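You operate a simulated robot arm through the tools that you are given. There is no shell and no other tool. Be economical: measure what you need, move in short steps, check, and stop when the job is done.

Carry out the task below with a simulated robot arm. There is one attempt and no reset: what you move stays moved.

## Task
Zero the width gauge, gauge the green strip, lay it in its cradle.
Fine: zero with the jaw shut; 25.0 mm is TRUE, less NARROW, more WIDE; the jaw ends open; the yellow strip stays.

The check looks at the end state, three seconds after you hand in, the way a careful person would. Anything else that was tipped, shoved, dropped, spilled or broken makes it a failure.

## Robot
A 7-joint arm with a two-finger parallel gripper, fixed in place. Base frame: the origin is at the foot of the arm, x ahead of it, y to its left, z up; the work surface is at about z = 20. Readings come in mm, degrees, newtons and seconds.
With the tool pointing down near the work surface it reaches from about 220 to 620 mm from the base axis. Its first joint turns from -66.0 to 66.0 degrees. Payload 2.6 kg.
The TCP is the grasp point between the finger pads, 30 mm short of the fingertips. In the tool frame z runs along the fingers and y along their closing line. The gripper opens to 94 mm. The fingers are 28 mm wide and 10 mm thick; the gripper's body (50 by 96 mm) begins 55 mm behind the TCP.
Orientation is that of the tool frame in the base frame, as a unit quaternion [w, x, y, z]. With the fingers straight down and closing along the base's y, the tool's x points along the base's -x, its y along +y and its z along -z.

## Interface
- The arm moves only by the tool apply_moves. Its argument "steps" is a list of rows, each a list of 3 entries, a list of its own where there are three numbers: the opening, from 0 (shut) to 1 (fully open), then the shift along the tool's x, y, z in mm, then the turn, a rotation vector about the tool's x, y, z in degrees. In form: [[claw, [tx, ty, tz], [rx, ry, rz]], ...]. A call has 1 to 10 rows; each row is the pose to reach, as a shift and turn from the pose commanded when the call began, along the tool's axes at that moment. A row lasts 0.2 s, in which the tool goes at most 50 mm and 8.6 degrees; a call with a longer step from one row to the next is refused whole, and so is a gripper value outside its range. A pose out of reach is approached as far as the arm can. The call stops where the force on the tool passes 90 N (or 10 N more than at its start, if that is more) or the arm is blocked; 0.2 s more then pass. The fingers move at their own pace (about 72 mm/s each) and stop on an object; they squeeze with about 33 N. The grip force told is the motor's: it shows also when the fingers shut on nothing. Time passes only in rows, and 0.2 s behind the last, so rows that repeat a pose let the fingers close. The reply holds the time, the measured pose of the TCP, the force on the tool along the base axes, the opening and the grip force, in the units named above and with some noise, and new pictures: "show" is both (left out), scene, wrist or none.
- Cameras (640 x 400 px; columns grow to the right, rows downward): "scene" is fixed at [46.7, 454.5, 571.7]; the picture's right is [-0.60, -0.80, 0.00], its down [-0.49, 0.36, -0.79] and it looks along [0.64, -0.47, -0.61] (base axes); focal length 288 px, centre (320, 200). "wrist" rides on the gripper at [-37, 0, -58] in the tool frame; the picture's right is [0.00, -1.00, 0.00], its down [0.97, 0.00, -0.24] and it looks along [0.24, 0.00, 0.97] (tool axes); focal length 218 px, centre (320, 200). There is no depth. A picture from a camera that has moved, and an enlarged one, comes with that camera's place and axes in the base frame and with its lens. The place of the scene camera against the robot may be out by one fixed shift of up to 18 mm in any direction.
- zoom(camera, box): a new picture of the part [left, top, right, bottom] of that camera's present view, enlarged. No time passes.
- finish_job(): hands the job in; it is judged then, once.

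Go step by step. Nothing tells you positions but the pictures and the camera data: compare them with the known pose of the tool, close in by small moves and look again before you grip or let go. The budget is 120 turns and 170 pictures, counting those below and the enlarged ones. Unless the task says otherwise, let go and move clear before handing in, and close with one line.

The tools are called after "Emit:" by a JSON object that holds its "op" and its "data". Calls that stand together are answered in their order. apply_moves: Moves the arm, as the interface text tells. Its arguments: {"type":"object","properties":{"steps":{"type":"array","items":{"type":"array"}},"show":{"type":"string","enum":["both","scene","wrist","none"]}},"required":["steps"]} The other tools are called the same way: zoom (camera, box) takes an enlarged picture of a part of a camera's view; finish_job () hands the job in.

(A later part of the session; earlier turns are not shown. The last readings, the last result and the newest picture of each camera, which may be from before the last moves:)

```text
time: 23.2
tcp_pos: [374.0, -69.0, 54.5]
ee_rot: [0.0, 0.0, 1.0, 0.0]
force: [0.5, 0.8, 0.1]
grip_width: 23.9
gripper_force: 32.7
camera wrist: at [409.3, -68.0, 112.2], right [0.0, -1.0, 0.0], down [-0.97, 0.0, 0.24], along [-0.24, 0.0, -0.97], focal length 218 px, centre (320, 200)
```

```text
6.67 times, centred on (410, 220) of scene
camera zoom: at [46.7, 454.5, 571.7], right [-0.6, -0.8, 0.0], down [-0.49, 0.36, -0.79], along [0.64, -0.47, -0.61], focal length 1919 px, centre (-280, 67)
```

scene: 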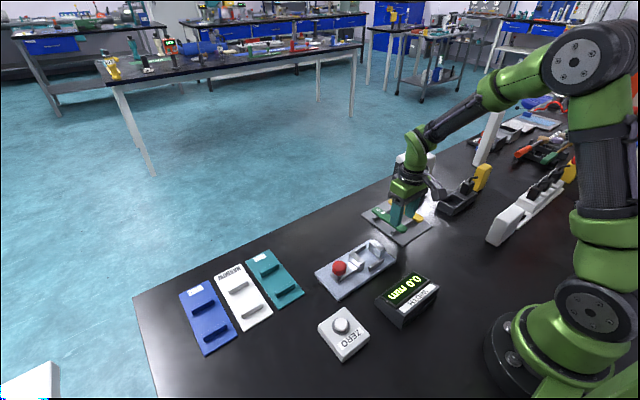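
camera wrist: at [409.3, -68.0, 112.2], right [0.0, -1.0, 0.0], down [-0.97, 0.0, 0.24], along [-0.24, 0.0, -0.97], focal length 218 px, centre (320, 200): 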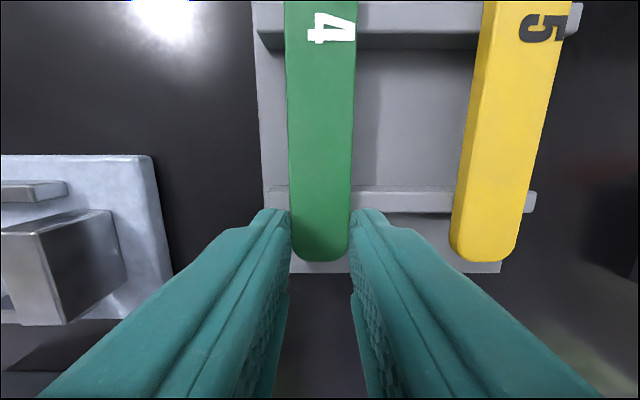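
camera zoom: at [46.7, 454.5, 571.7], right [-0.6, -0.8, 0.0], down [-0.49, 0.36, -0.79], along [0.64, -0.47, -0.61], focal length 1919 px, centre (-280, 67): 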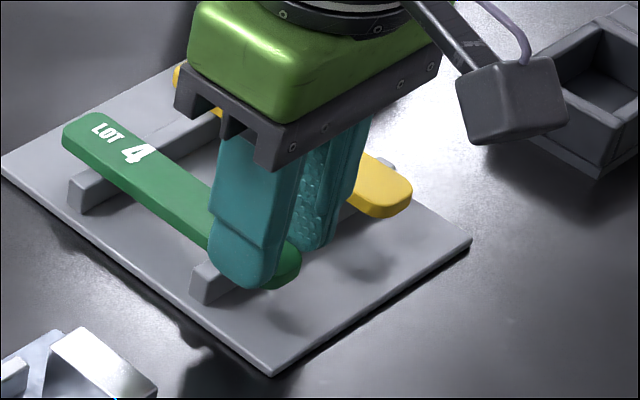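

Gripped at about 24 mm. Lift straight up and check that the strip stays level.

Emit:
{"op": "apply_moves", "data": {"steps": [[0.15, [0, 0, -10], [0, 0, 0]], [0.15, [0, 0, -30], [0, 0, 0]], [0.15, [0, 0, -60], [0, 0, 0]], [0.15, [0, 0, -60], [0, 0, 0]]]}}

Emit:
{"op": "zoom", "data": {"camera": "scene", "box": [350, 160, 460, 250]}}

```text
time: 24.2
tcp_pos: [373.5, -69.9, 116.0]
ee_rot: [0.0, 0.0, 1.0, 0.0]
force: [0.2, 0.0, -0.8]
grip_width: 23.7
gripper_force: 33.1
camera wrist: at [410.6, -68.1, 172.3], right [0.0, -1.0, 0.0], down [-0.97, 0.0, 0.24], along [-0.24, 0.0, -0.97], focal length 218 px, centre (320, 200)
```

scene: 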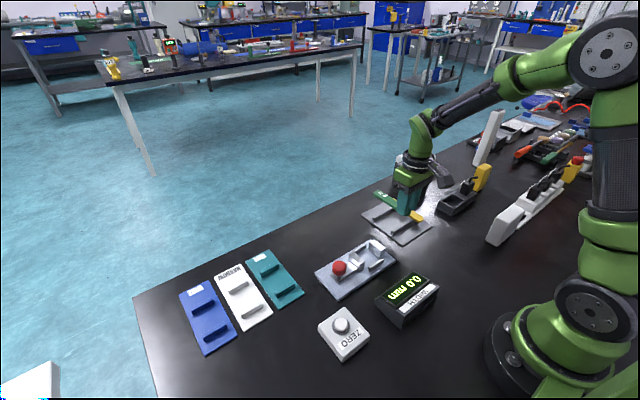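
wrist: 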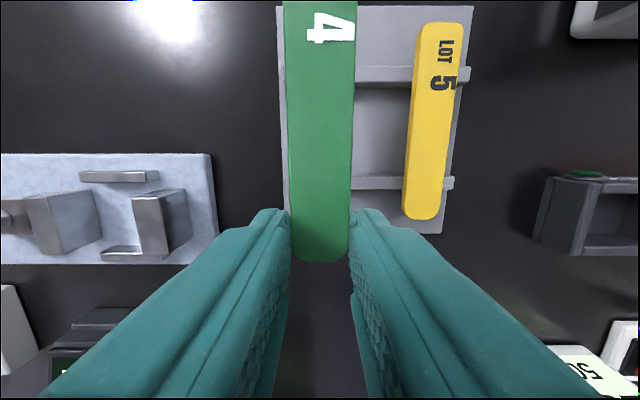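

```text
4.44 times, centred on (405, 205) of scene
camera zoom: at [46.7, 454.5, 571.7], right [-0.6, -0.8, 0.0], down [-0.49, 0.36, -0.79], along [0.64, -0.47, -0.61], focal length 1279 px, centre (-58, 178)
```

zoom: 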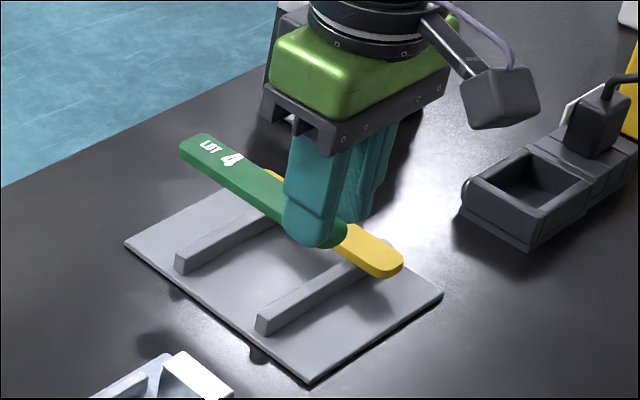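

The strip is level in the grip. Carry it above the gauge, aiming strip centre at (363, 76).

Emit:
{"op": "apply_moves", "data": {"steps": [[0.15, [12, 30, 0], [0, 0, 0]], [0.15, [24, 60, 0], [0, 0, 0]], [0.15, [36, 90, 0], [0, 0, 0]], [0.15, [48, 120, 0], [0, 0, 0]], [0.15, [58, 145, 0], [0, 0, 0]], [0.15, [58, 145, 0], [0, 0, 0]]]}}

Emit:
{"op": "zoom", "data": {"camera": "scene", "box": [310, 210, 420, 310]}}

Emit:
{"op": "zoom", "data": {"camera": "wrist", "box": [180, 60, 460, 270]}}

```text
time: 25.6
tcp_pos: [314.0, 76.1, 114.1]
ee_rot: [0.0, 0.0, 1.0, 0.0]
force: [0.8, 0.2, 0.0]
grip_width: 23.8
gripper_force: 32.9
camera wrist: at [351.5, 77.1, 170.8], right [0.0, -1.0, 0.0], down [-0.97, 0.0, 0.24], along [-0.24, 0.0, -0.97], focal length 218 px, centre (320, 200)
```

scene: 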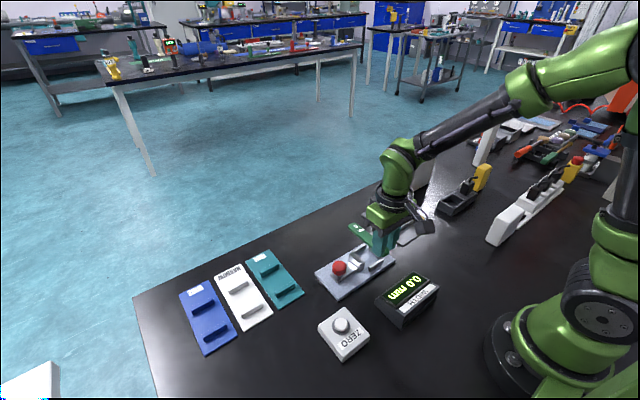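
wrist: 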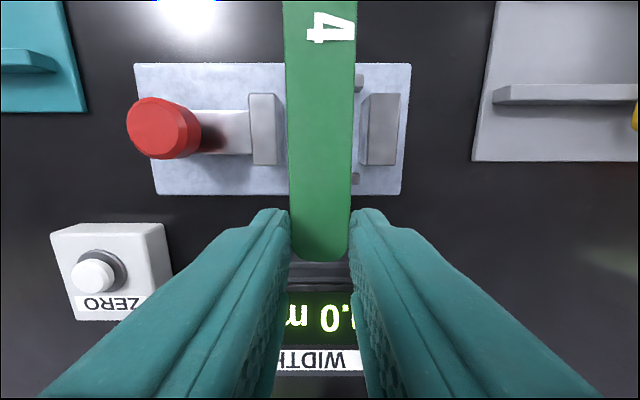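

```text
4.00 times, centred on (365, 260) of scene
camera zoom: at [46.7, 454.5, 571.7], right [-0.6, -0.8, 0.0], down [-0.49, 0.36, -0.79], along [0.64, -0.47, -0.61], focal length 1151 px, centre (140, -40)
```

zoom: 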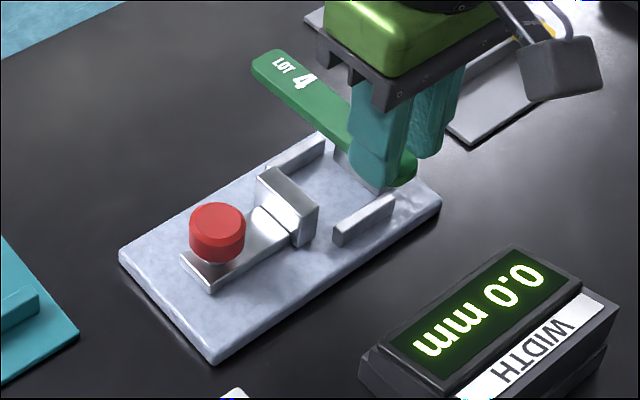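

```text
1.90 times, centred on (320, 165) of wrist
camera zoom: at [351.5, 77.1, 170.8], right [0.0, -1.0, 0.0], down [-0.97, 0.0, 0.24], along [-0.24, 0.0, -0.97], focal length 416 px, centre (320, 267)
```

zoom: 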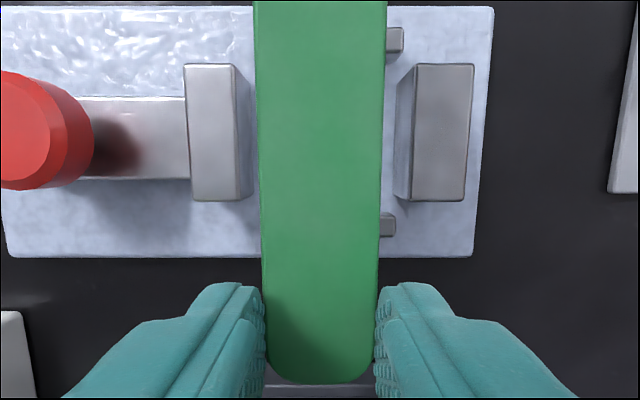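

The strip sits centred between jaw (y≈101) and anvil (y≈51). Lower it toward the bars.

Emit:
{"op": "apply_moves", "data": {"steps": [[0.15, [2, -0.5, 20], [0, 0, 0]], [0.15, [2, -0.5, 40], [0, 0, 0]], [0.15, [2, -0.5, 46], [0, 0, 0]], [0.15, [2, -0.5, 46], [0, 0, 0]]]}}

Emit:
{"op": "zoom", "data": {"camera": "scene", "box": [320, 225, 420, 305]}}

```text
time: 26.6
tcp_pos: [313.3, 74.8, 70.1]
ee_rot: [-0.001, 0.0, 1.0, 0.0]
force: [0.2, -0.1, -0.5]
grip_width: 23.9
gripper_force: 33.2
camera wrist: at [350.2, 75.2, 126.2], right [0.0, -1.0, 0.0], down [-0.97, 0.0, 0.24], along [-0.24, 0.0, -0.97], focal length 218 px, centre (320, 200)
```

scene: 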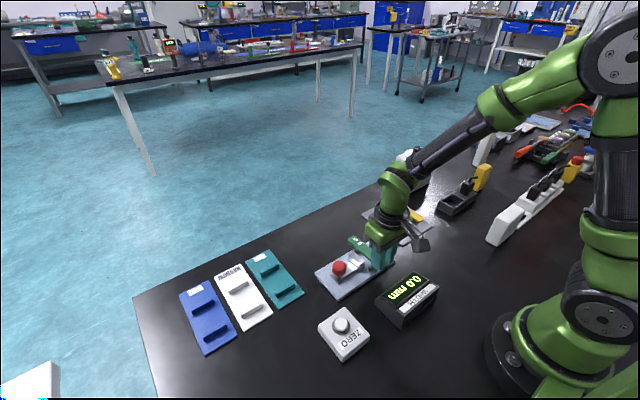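
wrist: 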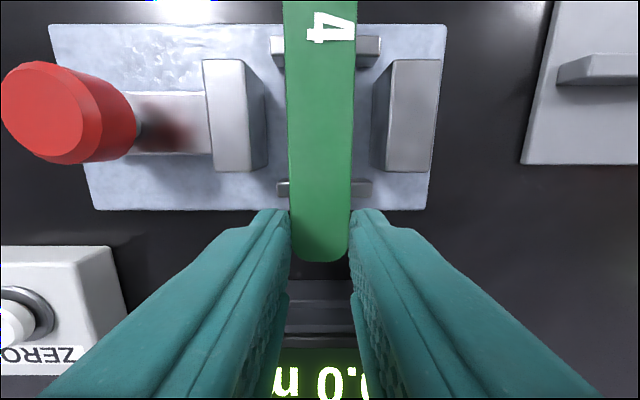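

```text
5.00 times, centred on (370, 265) of scene
camera zoom: at [46.7, 454.5, 571.7], right [-0.6, -0.8, 0.0], down [-0.49, 0.36, -0.79], along [0.64, -0.47, -0.61], focal length 1439 px, centre (70, -125)
```

zoom: 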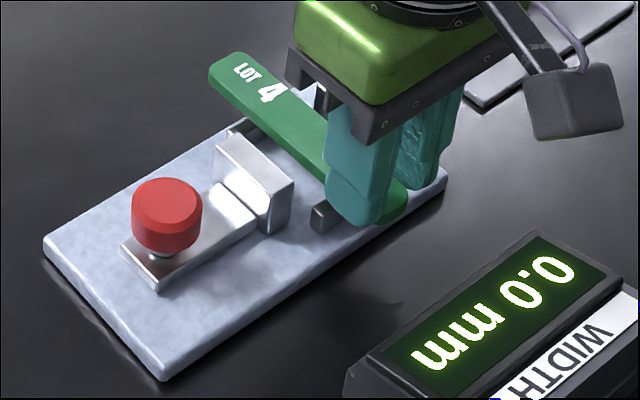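

Well centred. Lower in small steps until it touches the bars.

Emit:
{"op": "apply_moves", "data": {"steps": [[0.15, [0, 0, 3], [0, 0, 0]], [0.15, [0, 0, 6], [0, 0, 0]], [0.15, [0, 0, 8], [0, 0, 0]], [0.15, [0, 0, 8], [0, 0, 0]]], "show": "wrist"}}

Emit:
{"op": "zoom", "data": {"camera": "scene", "box": [320, 225, 420, 305]}}

```text
time: 27.6
tcp_pos: [313.7, 76.0, 62.4]
ee_rot: [0.0, 0.001, 1.0, 0.0]
force: [0.9, -0.4, -0.2]
grip_width: 23.6
gripper_force: 32.7
camera wrist: at [350.3, 76.3, 118.5], right [0.0, -1.0, 0.0], down [-0.97, 0.0, 0.24], along [-0.24, 0.0, -0.97], focal length 218 px, centre (320, 200)
```

wrist: 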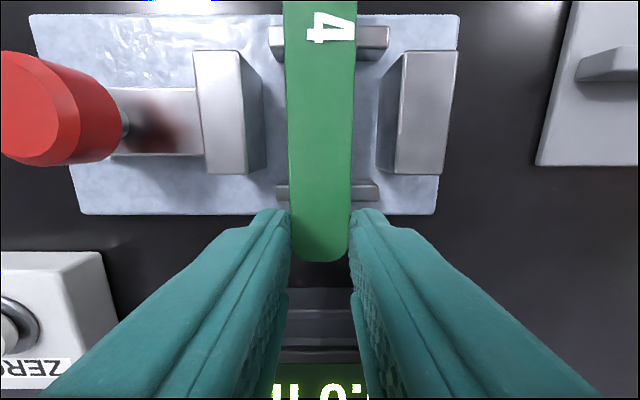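

```text
5.00 times, centred on (370, 265) of scene
camera zoom: at [46.7, 454.5, 571.7], right [-0.6, -0.8, 0.0], down [-0.49, 0.36, -0.79], along [0.64, -0.47, -0.61], focal length 1439 px, centre (70, -125)
```

zoom: 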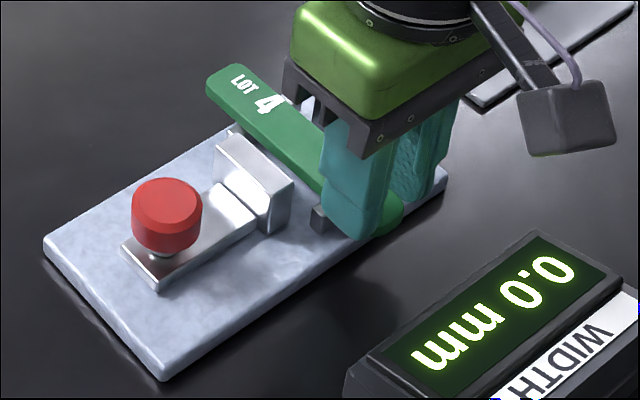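

Emit:
{"op": "apply_moves", "data": {"steps": [[0.15, [0, 0, 1.5], [0, 0, 0]], [0.15, [0, 0, 3], [0, 0, 0]], [0.15, [0, 0, 4], [0, 0, 0]], [0.15, [0, 0, 4], [0, 0, 0]]], "show": "none"}}

Emit:
{"op": "zoom", "data": {"camera": "scene", "box": [320, 225, 420, 305]}}

```text
time: 28.6
tcp_pos: [315.1, 75.7, 58.2]
ee_rot: [0.001, 0.0, 1.0, 0.001]
force: [-8.6, -5.3, 39.5]
grip_width: 23.8
gripper_force: 32.6
```

```text
5.00 times, centred on (370, 265) of scene
camera zoom: at [46.6, 454.5, 571.8], right [-0.6, -0.8, 0.0], down [-0.49, 0.36, -0.79], along [0.64, -0.47, -0.61], focal length 1439 px, centre (70, -125)
```

zoom: 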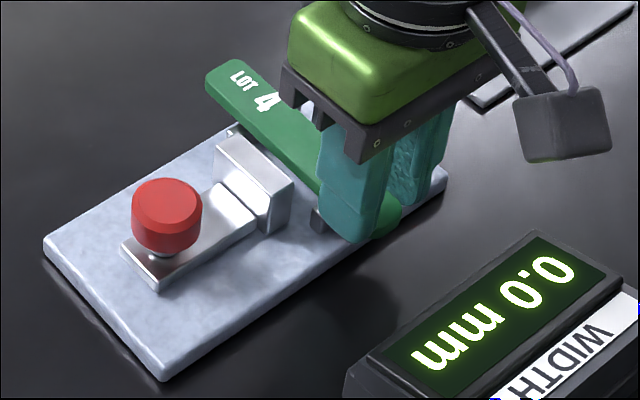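

Contact. Back off a little, release, rise and look.

Emit:
{"op": "apply_moves", "data": {"steps": [[0.15, [0, 0, -1], [0, 0, 0]], [0.3, [0, 0, -1], [0, 0, 0]], [0.45, [0, 0, -1], [0, 0, 0]], [0.45, [0, 0, -1], [0, 0, 0]], [0.45, [0, 0, -40], [0, 0, 0]], [0.45, [0, 0, -80], [0, 0, 0]], [0.45, [0, 0, -120], [0, 0, 0]], [0.45, [0, 0, -120], [0, 0, 0]]]}}

Emit:
{"op": "zoom", "data": {"camera": "scene", "box": [320, 215, 450, 315]}}

Emit:
{"op": "zoom", "data": {"camera": "wrist", "box": [180, 60, 460, 230]}}

```text
time: 30.4
tcp_pos: [315.1, 74.8, 179.5]
ee_rot: [0.0, 0.0, 1.0, 0.0]
force: [0.7, -0.2, -0.2]
grip_width: 42.2
gripper_force: 0.1
camera wrist: at [351.1, 75.5, 236.7], right [0.0, -1.0, 0.0], down [-0.97, 0.0, 0.24], along [-0.24, 0.0, -0.97], focal length 218 px, centre (320, 200)
```

scene: 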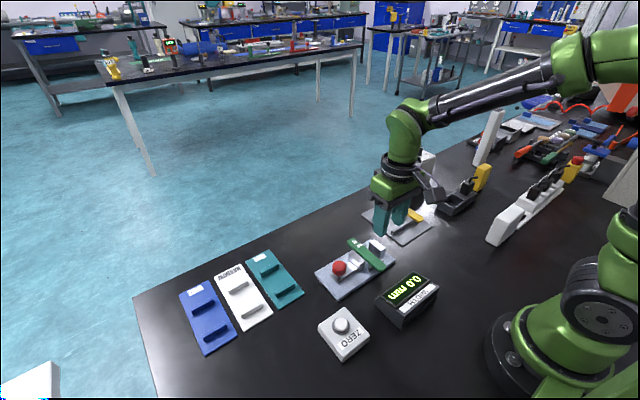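
wrist: 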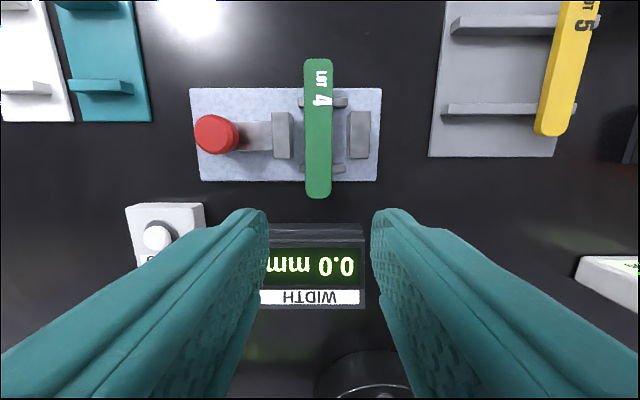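

```text
4.00 times, centred on (385, 265) of scene
camera zoom: at [46.7, 454.5, 571.7], right [-0.6, -0.8, 0.0], down [-0.49, 0.36, -0.79], along [0.64, -0.47, -0.61], focal length 1151 px, centre (60, -60)
```

zoom: 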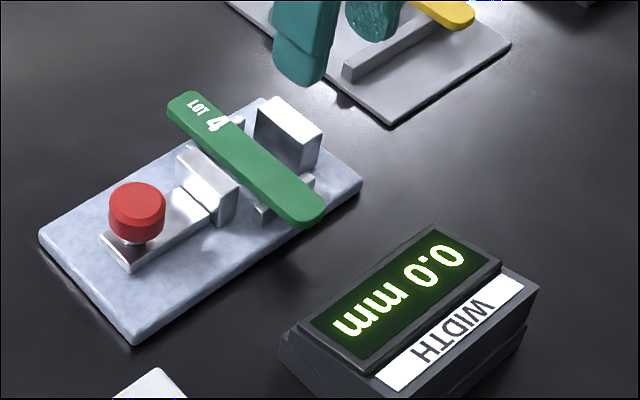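

```text
2.29 times, centred on (320, 145) of wrist
camera zoom: at [351.1, 75.5, 236.7], right [0.0, -1.0, 0.0], down [-0.97, 0.0, 0.24], along [-0.24, 0.0, -0.97], focal length 499 px, centre (320, 326)
```

zoom: 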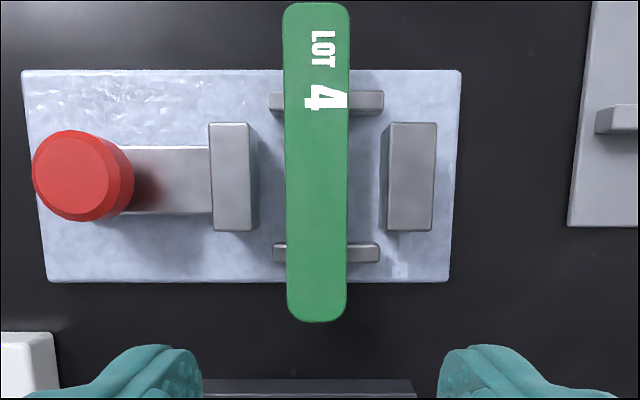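

The strip rests on both bars. Now go back to the knob (about (362, 162)) to close the jaw on it.

Emit:
{"op": "apply_moves", "data": {"steps": [[0.53, [-15, 30, 0], [0, 0, 0]], [0.53, [-30, 60, 0], [0, 0, 0]], [0.53, [-47, 87, 20], [0, 0, 0]], [0.53, [-47, 87, 60], [0, 0, 0]], [0.53, [-47, 87, 78], [0, 0, 0]], [0.53, [-47, 87, 78], [0, 0, 0]]]}}

Emit:
{"op": "zoom", "data": {"camera": "scene", "box": [310, 215, 440, 315]}}

```text
time: 31.8
tcp_pos: [356.7, 163.3, 104.1]
ee_rot: [-0.001, 0.0, 1.0, 0.0]
force: [0.2, 0.2, -0.2]
grip_width: 49.4
gripper_force: 0.0
camera wrist: at [395.0, 163.9, 160.9], right [0.0, -1.0, 0.0], down [-0.97, 0.0, 0.24], along [-0.24, 0.0, -0.97], focal length 218 px, centre (320, 200)
```

scene: 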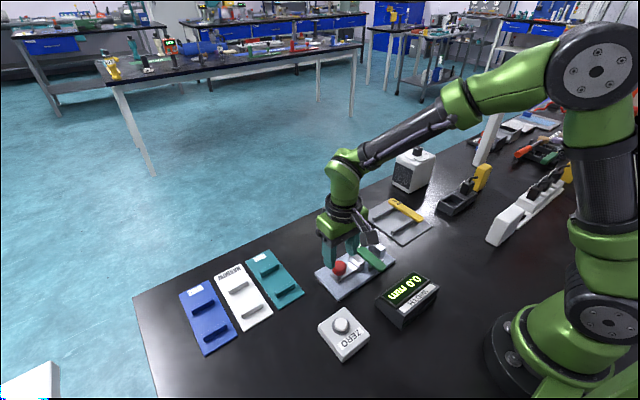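
wrist: 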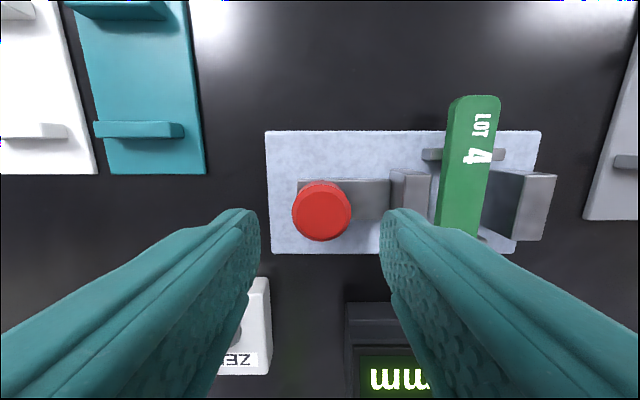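

```text
4.00 times, centred on (375, 265) of scene
camera zoom: at [46.7, 454.5, 571.7], right [-0.6, -0.8, 0.0], down [-0.49, 0.36, -0.79], along [0.64, -0.47, -0.61], focal length 1151 px, centre (100, -60)
```

zoom: 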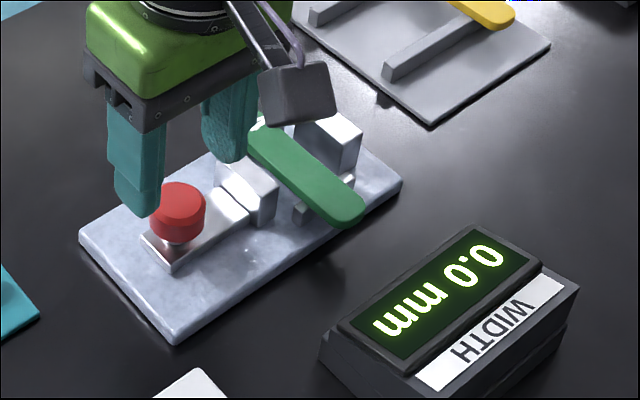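

Knob centred. Grip and slide it -y toward the strip.

Emit:
{"op": "apply_moves", "data": {"steps": [[0.53, [-4, 0, 16], [0, 0, 0]], [0.53, [-4, 0, 31], [0, 0, 0]], [0.25, [-4, 0, 31], [0, 0, 0]], [0.25, [-4, 0, 31], [0, 0, 0]], [0.25, [-4, -4, 31], [0, 0, 0]], [0.25, [-4, -8, 31], [0, 0, 0]]]}}

Emit:
{"op": "zoom", "data": {"camera": "scene", "box": [310, 215, 440, 315]}}

```text
time: 33.2
tcp_pos: [365.5, 152.8, 69.9]
ee_rot: [0.001, 0.0, 1.0, -0.001]
force: [-2.7, -1.9, 13.7]
grip_width: 31.1
gripper_force: 45.1
camera wrist: at [401.4, 154.6, 127.0], right [0.0, -1.0, 0.0], down [-0.97, 0.0, 0.24], along [-0.24, 0.0, -0.97], focal length 218 px, centre (320, 200)
```

scene: 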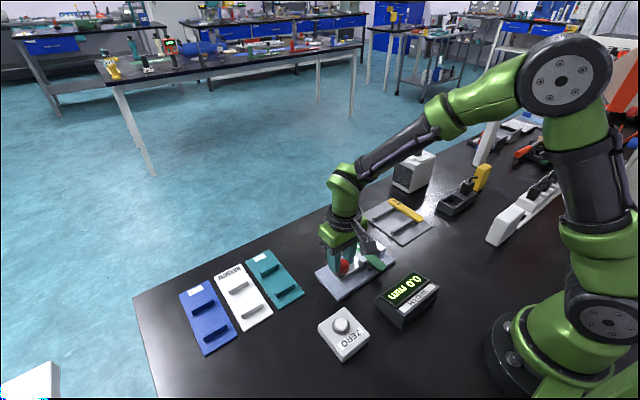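
wrist: 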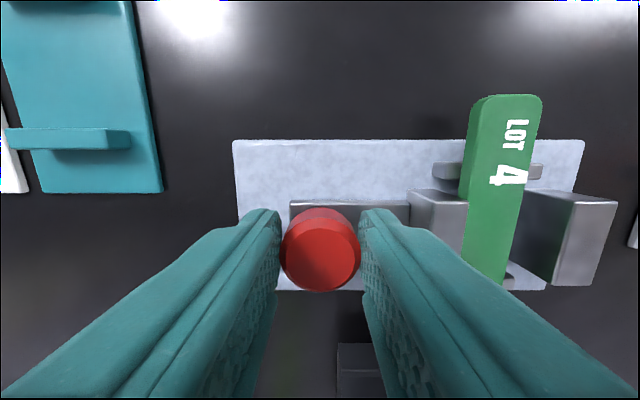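

```text
4.00 times, centred on (375, 265) of scene
camera zoom: at [46.6, 454.5, 571.8], right [-0.6, -0.8, 0.0], down [-0.49, 0.36, -0.79], along [0.64, -0.47, -0.61], focal length 1151 px, centre (100, -60)
```

zoom: 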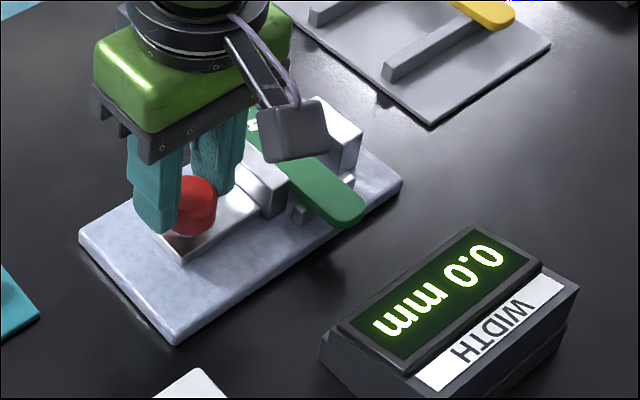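

Sliding fine. Continue 15 mm and check.

Emit:
{"op": "apply_moves", "data": {"steps": [[0.25, [0, -3, 0], [0, 0, 0]], [0.25, [0, -6, 0], [0, 0, 0]], [0.25, [0, -9, 0], [0, 0, 0]], [0.25, [0, -12, 0], [0, 0, 0]], [0.25, [0, -15, 0], [0, 0, 0]], [0.25, [0, -15, 0], [0, 0, 0]]], "show": "wrist"}}

Emit:
{"op": "zoom", "data": {"camera": "scene", "box": [310, 215, 440, 315]}}

```text
time: 34.6
tcp_pos: [364.1, 141.1, 70.0]
ee_rot: [0.002, -0.001, 1.0, 0.0]
force: [2.5, -2.0, 24.3]
grip_width: 31.3
gripper_force: 45.0
camera wrist: at [401.2, 140.4, 126.5], right [0.0, -1.0, 0.0], down [-0.97, 0.0, 0.24], along [-0.24, 0.0, -0.97], focal length 218 px, centre (320, 200)
```

wrist: 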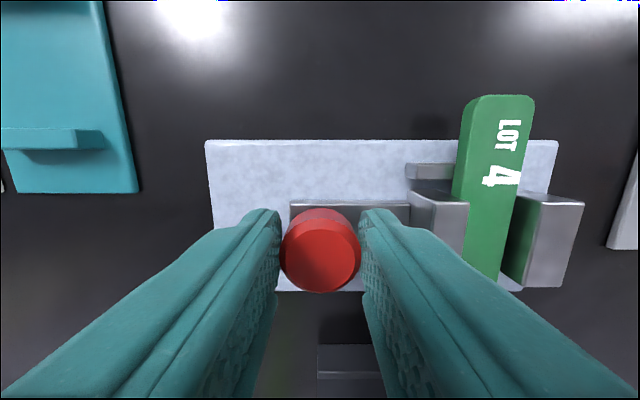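

```text
4.00 times, centred on (375, 265) of scene
camera zoom: at [46.6, 454.5, 571.8], right [-0.6, -0.8, 0.0], down [-0.49, 0.36, -0.79], along [0.64, -0.47, -0.61], focal length 1151 px, centre (100, -60)
```

zoom: 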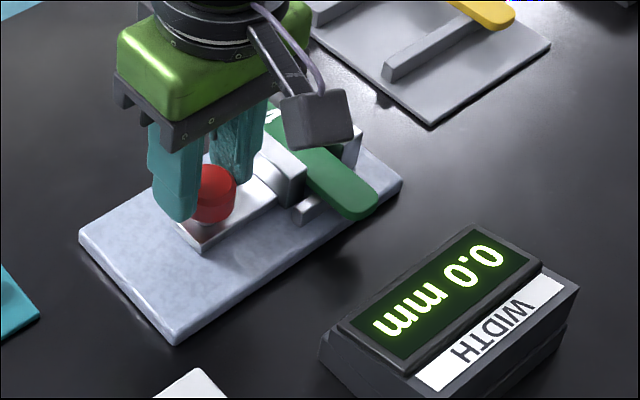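

The jaw is pushing the strip nicely toward the anvil. Continue slowly until it's clamped.

Emit:
{"op": "apply_moves", "data": {"steps": [[0.25, [0, -2, -1], [0, 0, 0]], [0.25, [0, -4, -1], [0, 0, 0]], [0.25, [0, -6, -1], [0, 0, 0]], [0.25, [0, -7, -1], [0, 0, 0]], [0.25, [0, -7, -1], [0, 0, 0]]], "show": "wrist"}}

Emit:
{"op": "zoom", "data": {"camera": "scene", "box": [310, 215, 440, 315]}}

```text
time: 35.8
tcp_pos: [364.7, 135.5, 68.8]
ee_rot: [0.001, -0.002, 1.0, 0.001]
force: [23.1, 18.0, -20.0]
grip_width: 31.2
gripper_force: 44.9
camera wrist: at [401.1, 136.1, 126.5], right [0.0, -1.0, 0.0], down [-0.97, -0.01, 0.24], along [-0.24, 0.0, -0.97], focal length 218 px, centre (320, 200)
```

wrist: 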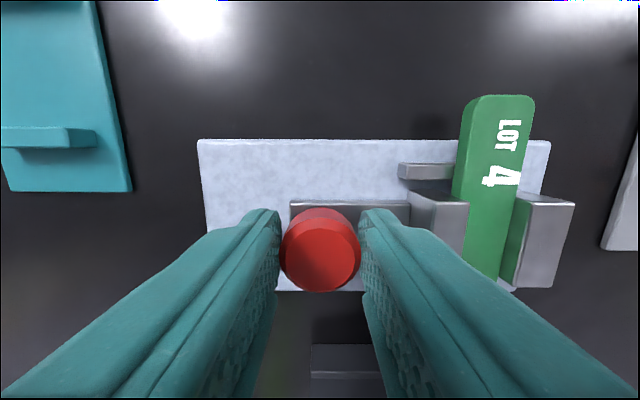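

```text
4.00 times, centred on (375, 265) of scene
camera zoom: at [46.8, 454.6, 571.7], right [-0.6, -0.8, 0.0], down [-0.49, 0.36, -0.79], along [0.64, -0.47, -0.61], focal length 1151 px, centre (100, -60)
```

zoom: 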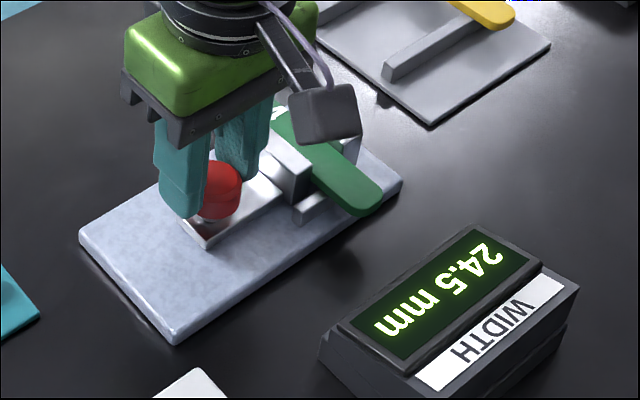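

The display shows 24.5 mm — let me enlarge it to be sure while clamped.

Emit:
{"op": "zoom", "data": {"camera": "scene", "box": [380, 265, 440, 305]}}

```text
10.00 times, centred on (410, 285) of scene
camera zoom: at [46.8, 454.6, 571.7], right [-0.6, -0.8, 0.0], down [-0.49, 0.36, -0.79], along [0.64, -0.47, -0.61], focal length 2878 px, centre (-580, -650)
```

zoom: 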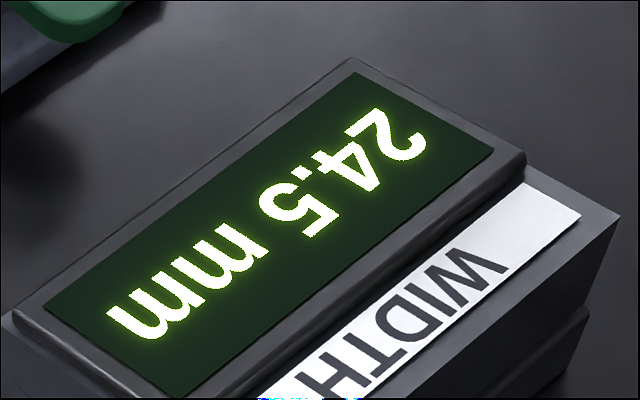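

24.5 mm means NARROW, the white cradle. Now slide the jaw back open, release the knob and rise.

Emit:
{"op": "apply_moves", "data": {"steps": [[0.25, [0, 5, 0], [0, 0, 0]], [0.25, [0, 12, 0], [0, 0, 0]], [0.25, [0, 20, 0], [0, 0, 0]], [0.25, [0, 27, 0], [0, 0, 0]], [0.25, [0, 27, 0], [0, 0, 0]], [0.53, [0, 27, 0], [0, 0, 0]], [0.53, [0, 27, 0], [0, 0, 0]], [0.53, [0, 27, -45], [0, 0, 0]], [0.53, [0, 27, -90], [0, 0, 0]], [0.53, [0, 27, -90], [0, 0, 0]]]}}

Emit:
{"op": "zoom", "data": {"camera": "scene", "box": [310, 215, 440, 315]}}

```text
time: 38.0
tcp_pos: [363.4, 157.2, 160.2]
ee_rot: [-0.001, -0.001, 1.0, 0.0]
force: [-0.1, 0.8, 0.1]
grip_width: 49.9
gripper_force: 0.0
camera wrist: at [400.3, 158.8, 217.1], right [0.0, -1.0, 0.0], down [-0.97, 0.0, 0.24], along [-0.24, 0.0, -0.97], focal length 218 px, centre (320, 200)
```

scene: 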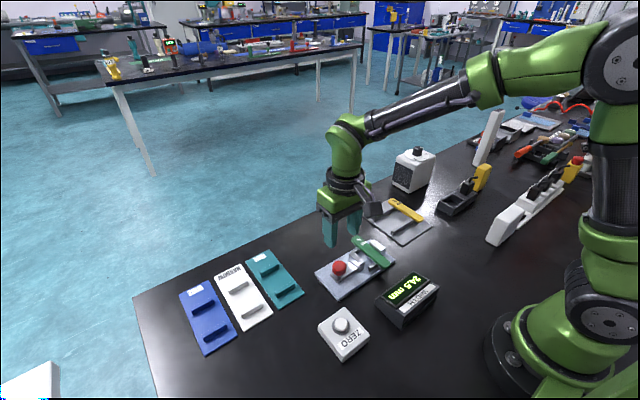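
wrist: 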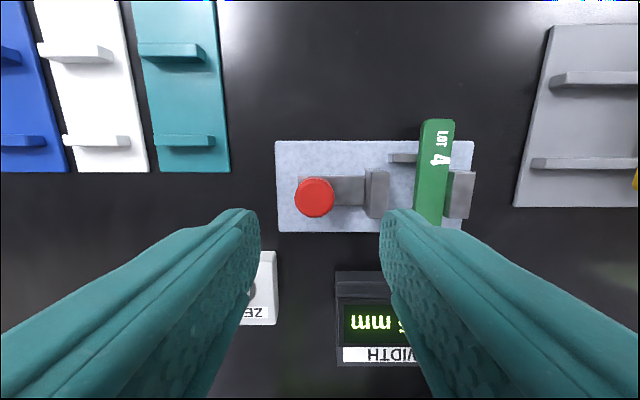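

```text
4.00 times, centred on (375, 265) of scene
camera zoom: at [46.7, 454.5, 571.7], right [-0.6, -0.8, 0.0], down [-0.49, 0.36, -0.79], along [0.64, -0.47, -0.61], focal length 1151 px, centre (100, -60)
```

zoom: 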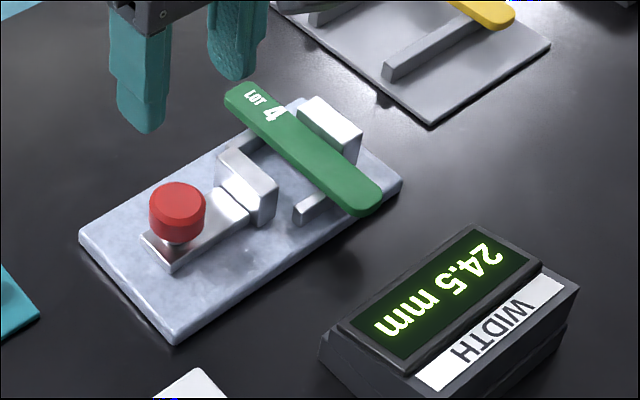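

The jaw is open again and the strip rests against the anvil at y≈63. Move over its near end.

Emit:
{"op": "apply_moves", "data": {"steps": [[0.5, [12, -24, 0], [0, 0, 0]], [0.5, [24, -48, 0], [0, 0, 0]], [0.5, [36, -72, 0], [0, 0, 0]], [0.5, [48, -95, 20], [0, 0, 0]], [0.5, [48, -95, 60], [0, 0, 0]], [0.5, [48, -95, 75], [0, 0, 0]], [0.5, [48, -95, 75], [0, 0, 0]]]}}

Emit:
{"op": "zoom", "data": {"camera": "scene", "box": [320, 225, 420, 305]}}

```text
time: 39.6
tcp_pos: [313.4, 64.5, 84.2]
ee_rot: [0.0, -0.001, 1.0, 0.0]
force: [-0.1, -0.3, 1.4]
grip_width: 46.9
gripper_force: 0.0
camera wrist: at [350.9, 67.7, 141.4], right [0.0, -1.0, 0.0], down [-0.97, 0.0, 0.24], along [-0.24, 0.0, -0.97], focal length 218 px, centre (320, 200)
```

scene: 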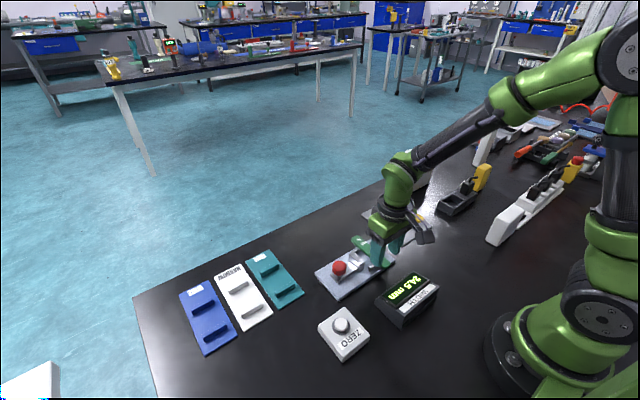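
wrist: 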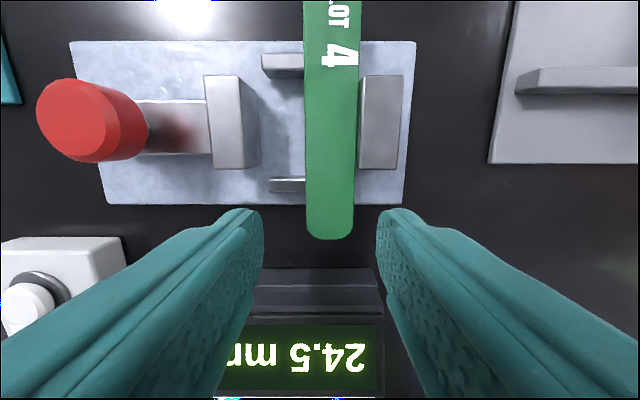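

```text
5.00 times, centred on (370, 265) of scene
camera zoom: at [46.7, 454.5, 571.7], right [-0.6, -0.8, 0.0], down [-0.49, 0.36, -0.79], along [0.64, -0.47, -0.61], focal length 1439 px, centre (70, -125)
```

zoom: 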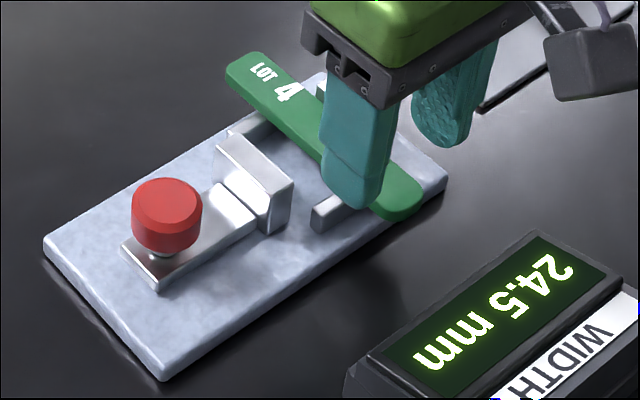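

Shift -4 mm in y, lower 25 mm and grip.

Emit:
{"op": "apply_moves", "data": {"steps": [[0.5, [0, -4, 8], [0, 0, 0]], [0.5, [0, -4, 16], [0, 0, 0]], [0.5, [0, -4, 22], [0, 0, 0]], [0.5, [0, -4, 25], [0, 0, 0]], [0.5, [0, -4, 25], [0, 0, 0]]], "show": "wrist"}}

Emit:
{"op": "zoom", "data": {"camera": "scene", "box": [320, 225, 420, 305]}}

```text
time: 40.8
tcp_pos: [314.1, 64.5, 58.1]
ee_rot: [0.001, 0.0, 1.0, 0.0]
force: [0.1, -0.2, 0.6]
grip_width: 47.0
gripper_force: 0.1
camera wrist: at [351.7, 64.0, 115.9], right [0.0, -1.0, 0.0], down [-0.97, 0.0, 0.24], along [-0.24, 0.0, -0.97], focal length 218 px, centre (320, 200)
```

wrist: 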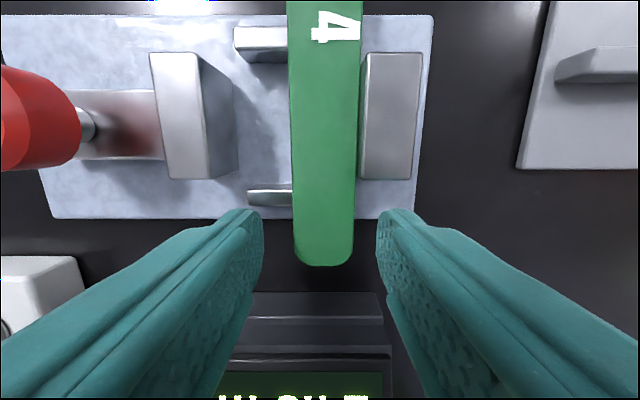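

```text
5.00 times, centred on (370, 265) of scene
camera zoom: at [46.7, 454.5, 571.7], right [-0.6, -0.8, 0.0], down [-0.49, 0.36, -0.79], along [0.64, -0.47, -0.61], focal length 1439 px, centre (70, -125)
```

zoom: 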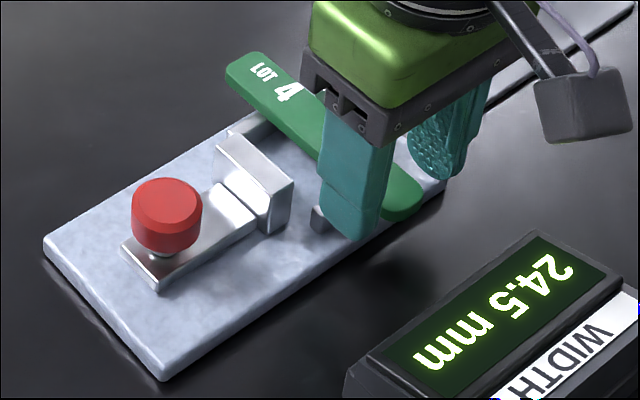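

Good; close on the strip and lift.

Emit:
{"op": "apply_moves", "data": {"steps": [[0.35, [0, 0, 0.5], [0, 0, 0]], [0.15, [0, 0, 0.5], [0, 0, 0]], [0.15, [0, 0, 0.5], [0, 0, 0]], [0.15, [0, 0, 0.5], [0, 0, 0]], [0.15, [0, 4, -10], [0, 0, 0]], [0.15, [0, 8, -30], [0, 0, 0]], [0.15, [0, 8, -70], [0, 0, 0]], [0.15, [0, 8, -70], [0, 0, 0]]]}}

Emit:
{"op": "zoom", "data": {"camera": "scene", "box": [310, 205, 440, 315]}}

```text
time: 42.6
tcp_pos: [316.4, 71.5, 128.7]
ee_rot: [0.001, -0.001, 1.0, 0.0]
force: [0.3, 0.1, 0.0]
grip_width: 23.8
gripper_force: 32.7
camera wrist: at [351.9, 72.9, 185.1], right [0.0, -1.0, 0.0], down [-0.97, 0.0, 0.24], along [-0.24, 0.0, -0.97], focal length 218 px, centre (320, 200)
```

scene: 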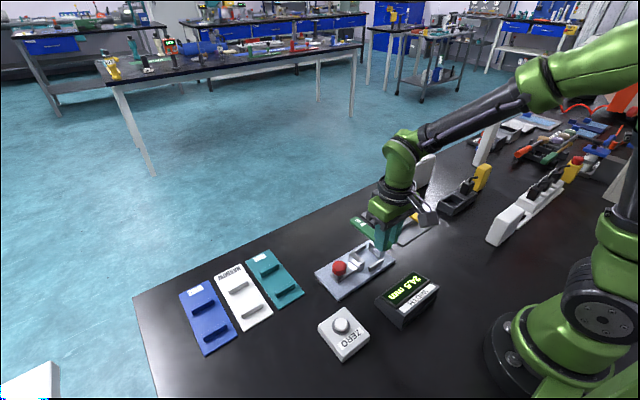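
wrist: 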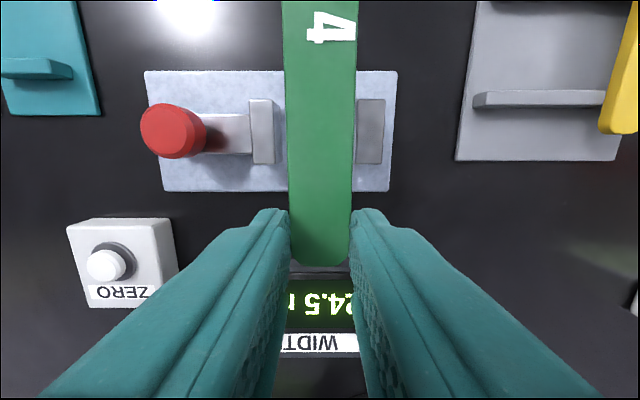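

```text
3.64 times, centred on (375, 260) of scene
camera zoom: at [46.7, 454.5, 571.7], right [-0.6, -0.8, 0.0], down [-0.49, 0.36, -0.79], along [0.64, -0.47, -0.61], focal length 1047 px, centre (120, -18)
```

zoom: 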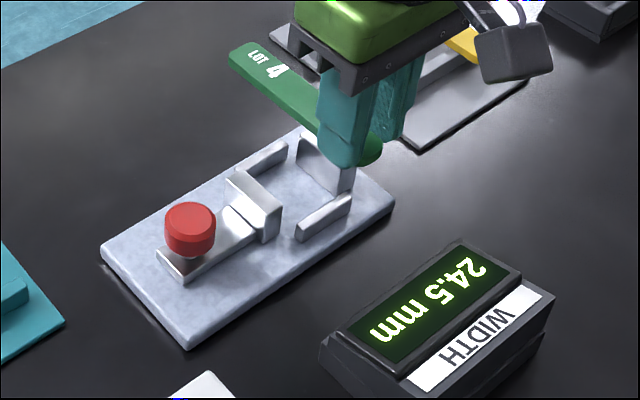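

The strip is held and level. The white NARROW cradle is centred near (441, 355); carry the strip above it.

Emit:
{"op": "apply_moves", "data": {"steps": [[0.15, [-10, 38, -10], [0, 0, 0]], [0.15, [-20, 78, -10], [0, 0, 0]], [0.15, [-30, 118, -10], [0, 0, 0]], [0.15, [-41, 158, -10], [0, 0, 0]], [0.15, [-52, 198, -10], [0, 0, 0]], [0.15, [-63, 238, -10], [0, 0, 0]], [0.15, [-74, 276, -10], [0, 0, 0]], [0.15, [-76, 283, 0], [0, 0, 0]], [0.15, [-76, 283, 0], [0, 0, 0]]]}}

Emit:
{"op": "zoom", "data": {"camera": "scene", "box": [160, 220, 320, 370]}}

Emit:
{"op": "zoom", "data": {"camera": "wrist", "box": [200, 0, 440, 270]}}

```text
time: 44.6
tcp_pos: [392.5, 352.7, 130.5]
ee_rot: [0.001, 0.0, 1.0, 0.0]
force: [0.0, 0.2, 0.5]
grip_width: 24.0
gripper_force: 33.0
camera wrist: at [429.5, 353.6, 188.2], right [0.0, -1.0, 0.0], down [-0.97, 0.0, 0.24], along [-0.24, 0.0, -0.97], focal length 218 px, centre (320, 200)
```

scene: 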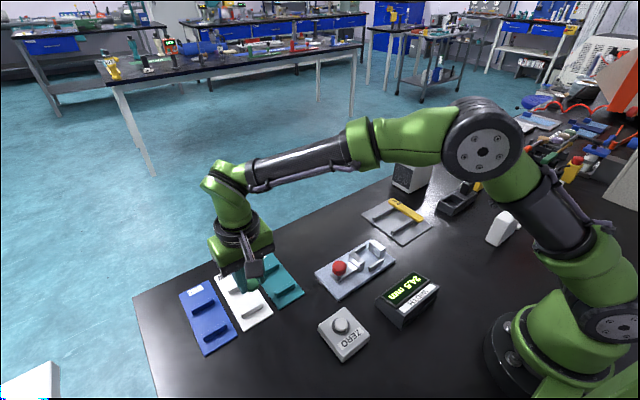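
wrist: 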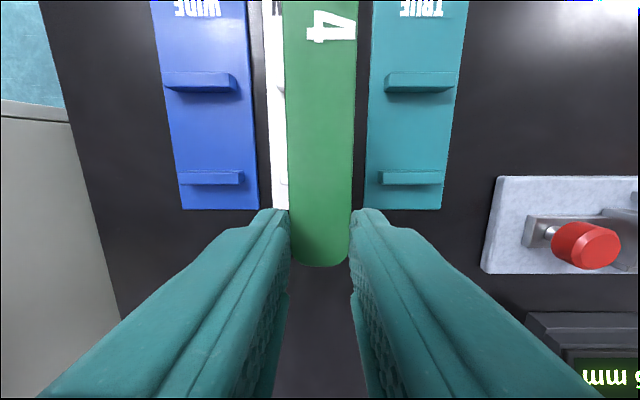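

```text
2.67 times, centred on (240, 295) of scene
camera zoom: at [46.7, 454.5, 571.7], right [-0.6, -0.8, 0.0], down [-0.49, 0.36, -0.79], along [0.64, -0.47, -0.61], focal length 768 px, centre (533, -53)
```

zoom: 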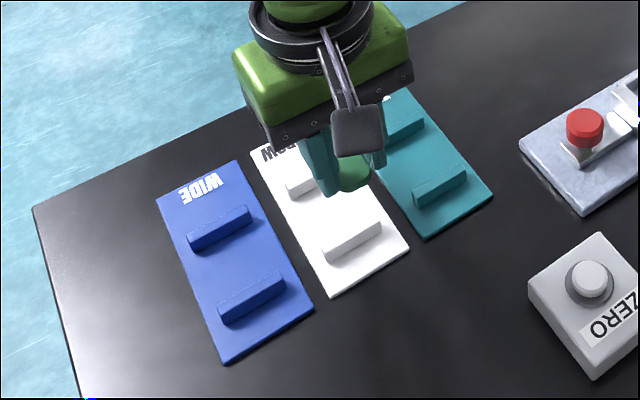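

```text
1.48 times, centred on (320, 135) of wrist
camera zoom: at [429.5, 353.6, 188.2], right [0.0, -1.0, 0.0], down [-0.97, 0.0, 0.24], along [-0.24, 0.0, -0.97], focal length 323 px, centre (320, 296)
```

zoom: 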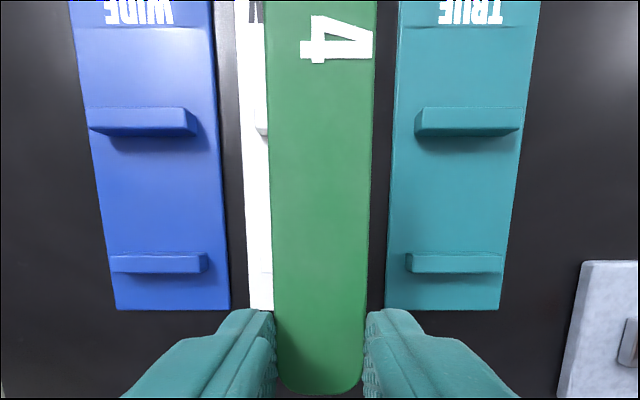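

White cradle centre is about y≈360, bars at x≈410 and 476. Shift +6.5 mm in y and lower partway.

Emit:
{"op": "apply_moves", "data": {"steps": [[0.15, [1, 6.5, 0], [0, 0, 0]], [0.15, [1, 6.5, 25], [0, 0, 0]], [0.15, [1, 6.5, 50], [0, 0, 0]], [0.15, [1, 6.5, 58], [0, 0, 0]], [0.15, [1, 6.5, 58], [0, 0, 0]]]}}

Emit:
{"op": "zoom", "data": {"camera": "scene", "box": [170, 240, 300, 350]}}

Emit:
{"op": "zoom", "data": {"camera": "wrist", "box": [160, 0, 480, 270]}}

```text
time: 45.8
tcp_pos: [390.4, 359.2, 70.3]
ee_rot: [0.0, 0.001, 1.0, 0.0]
force: [-0.5, 0.3, -0.9]
grip_width: 23.8
gripper_force: 33.3
camera wrist: at [427.7, 359.9, 127.7], right [0.0, -1.0, 0.0], down [-0.97, 0.0, 0.24], along [-0.24, 0.0, -0.97], focal length 218 px, centre (320, 200)
```

scene: 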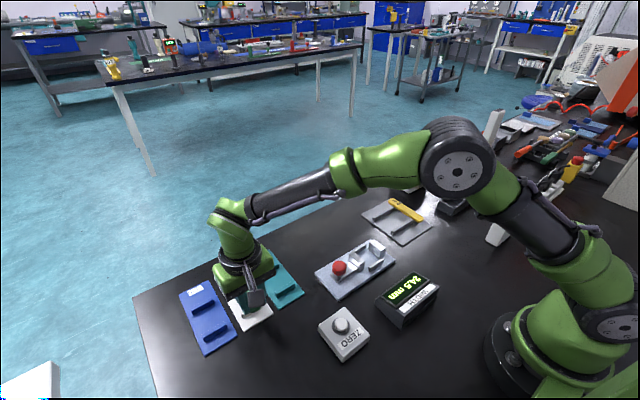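
wrist: 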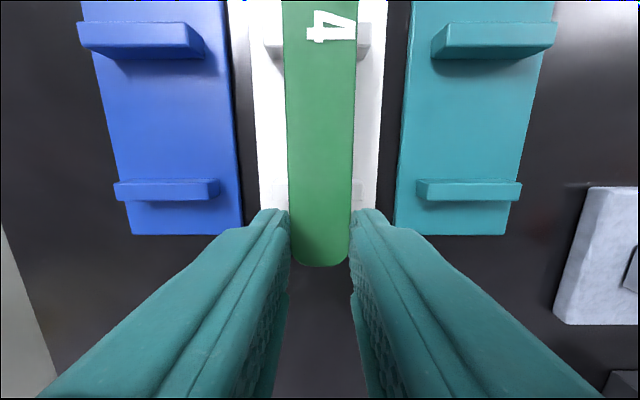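

```text
3.64 times, centred on (235, 295) of scene
camera zoom: at [46.7, 454.5, 571.7], right [-0.6, -0.8, 0.0], down [-0.49, 0.36, -0.79], along [0.64, -0.47, -0.61], focal length 1047 px, centre (629, -146)
```

zoom: 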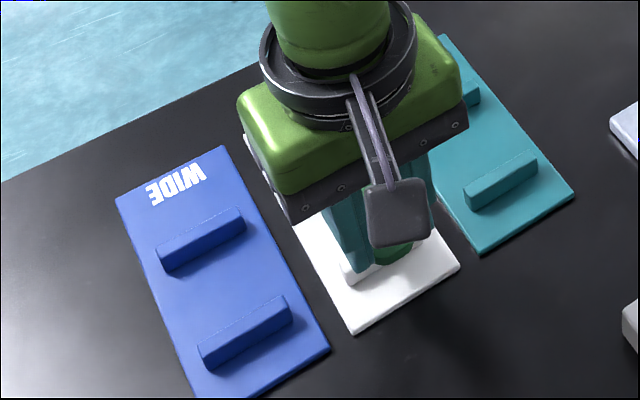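

```text
1.48 times, centred on (320, 135) of wrist
camera zoom: at [427.7, 359.9, 127.7], right [0.0, -1.0, 0.0], down [-0.97, 0.0, 0.24], along [-0.24, 0.0, -0.97], focal length 323 px, centre (320, 296)
```

zoom: 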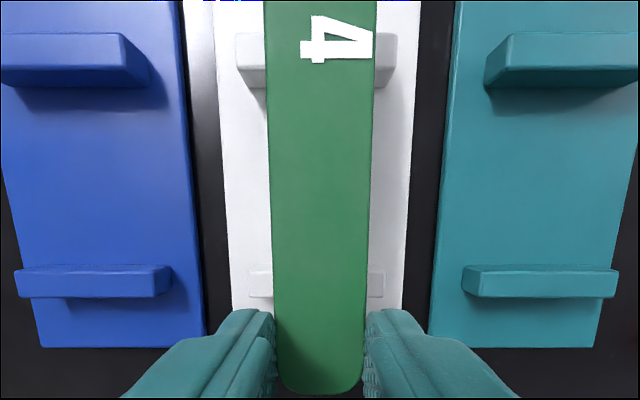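

Nicely centred (1 mm correction). Lower to contact in small steps.

Emit:
{"op": "apply_moves", "data": {"steps": [[0.15, [1, 1.2, 4], [0, 0, 0]], [0.15, [1, 1.2, 8], [0, 0, 0]], [0.15, [1, 1.2, 11], [0, 0, 0]], [0.15, [1, 1.2, 13], [0, 0, 0]], [0.15, [1, 1.2, 13], [0, 0, 0]]], "show": "wrist"}}

Emit:
{"op": "zoom", "data": {"camera": "scene", "box": [170, 240, 300, 350]}}

```text
time: 47.0
tcp_pos: [388.6, 360.1, 56.8]
ee_rot: [0.0, -0.001, 1.0, 0.001]
force: [0.0, 0.0, 0.7]
grip_width: 23.6
gripper_force: 32.8
camera wrist: at [426.6, 361.0, 114.2], right [0.0, -1.0, 0.0], down [-0.97, 0.0, 0.24], along [-0.24, 0.0, -0.97], focal length 218 px, centre (320, 200)
```

wrist: 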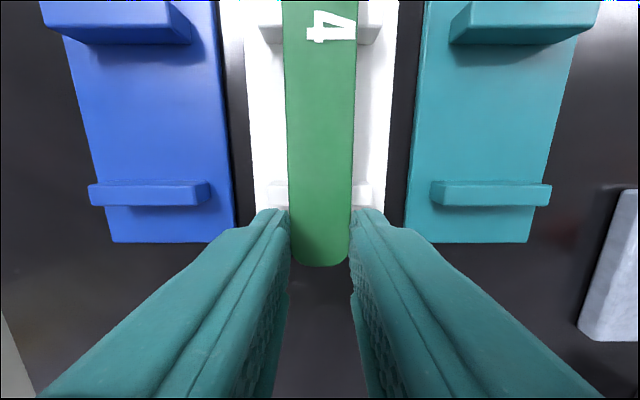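

```text
3.64 times, centred on (235, 295) of scene
camera zoom: at [46.7, 454.5, 571.7], right [-0.6, -0.8, 0.0], down [-0.49, 0.36, -0.79], along [0.64, -0.47, -0.61], focal length 1047 px, centre (629, -146)
```

zoom: 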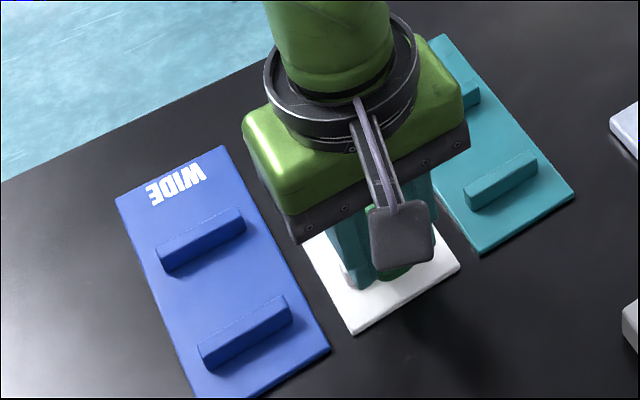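

Emit:
{"op": "apply_moves", "data": {"steps": [[0.15, [0, 0, 1], [0, 0, 0]], [0.15, [0, 0, 2], [0, 0, 0]], [0.15, [0, 0, 3], [0, 0, 0]], [0.15, [0, 0, 3], [0, 0, 0]]], "show": "wrist"}}

```text
time: 48.0
tcp_pos: [390.1, 359.5, 55.7]
ee_rot: [0.0, 0.0, 1.0, 0.0]
force: [0.5, -0.3, 0.4]
grip_width: 23.9
gripper_force: 32.9
camera wrist: at [426.9, 360.6, 111.8], right [0.0, -1.0, 0.0], down [-0.97, 0.0, 0.24], along [-0.24, 0.0, -0.97], focal length 218 px, centre (320, 200)
```

wrist: 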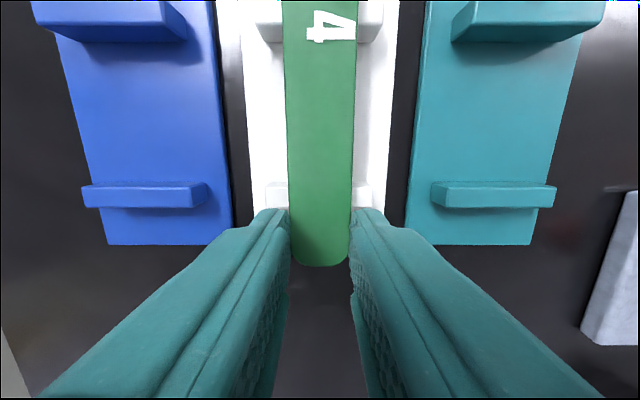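

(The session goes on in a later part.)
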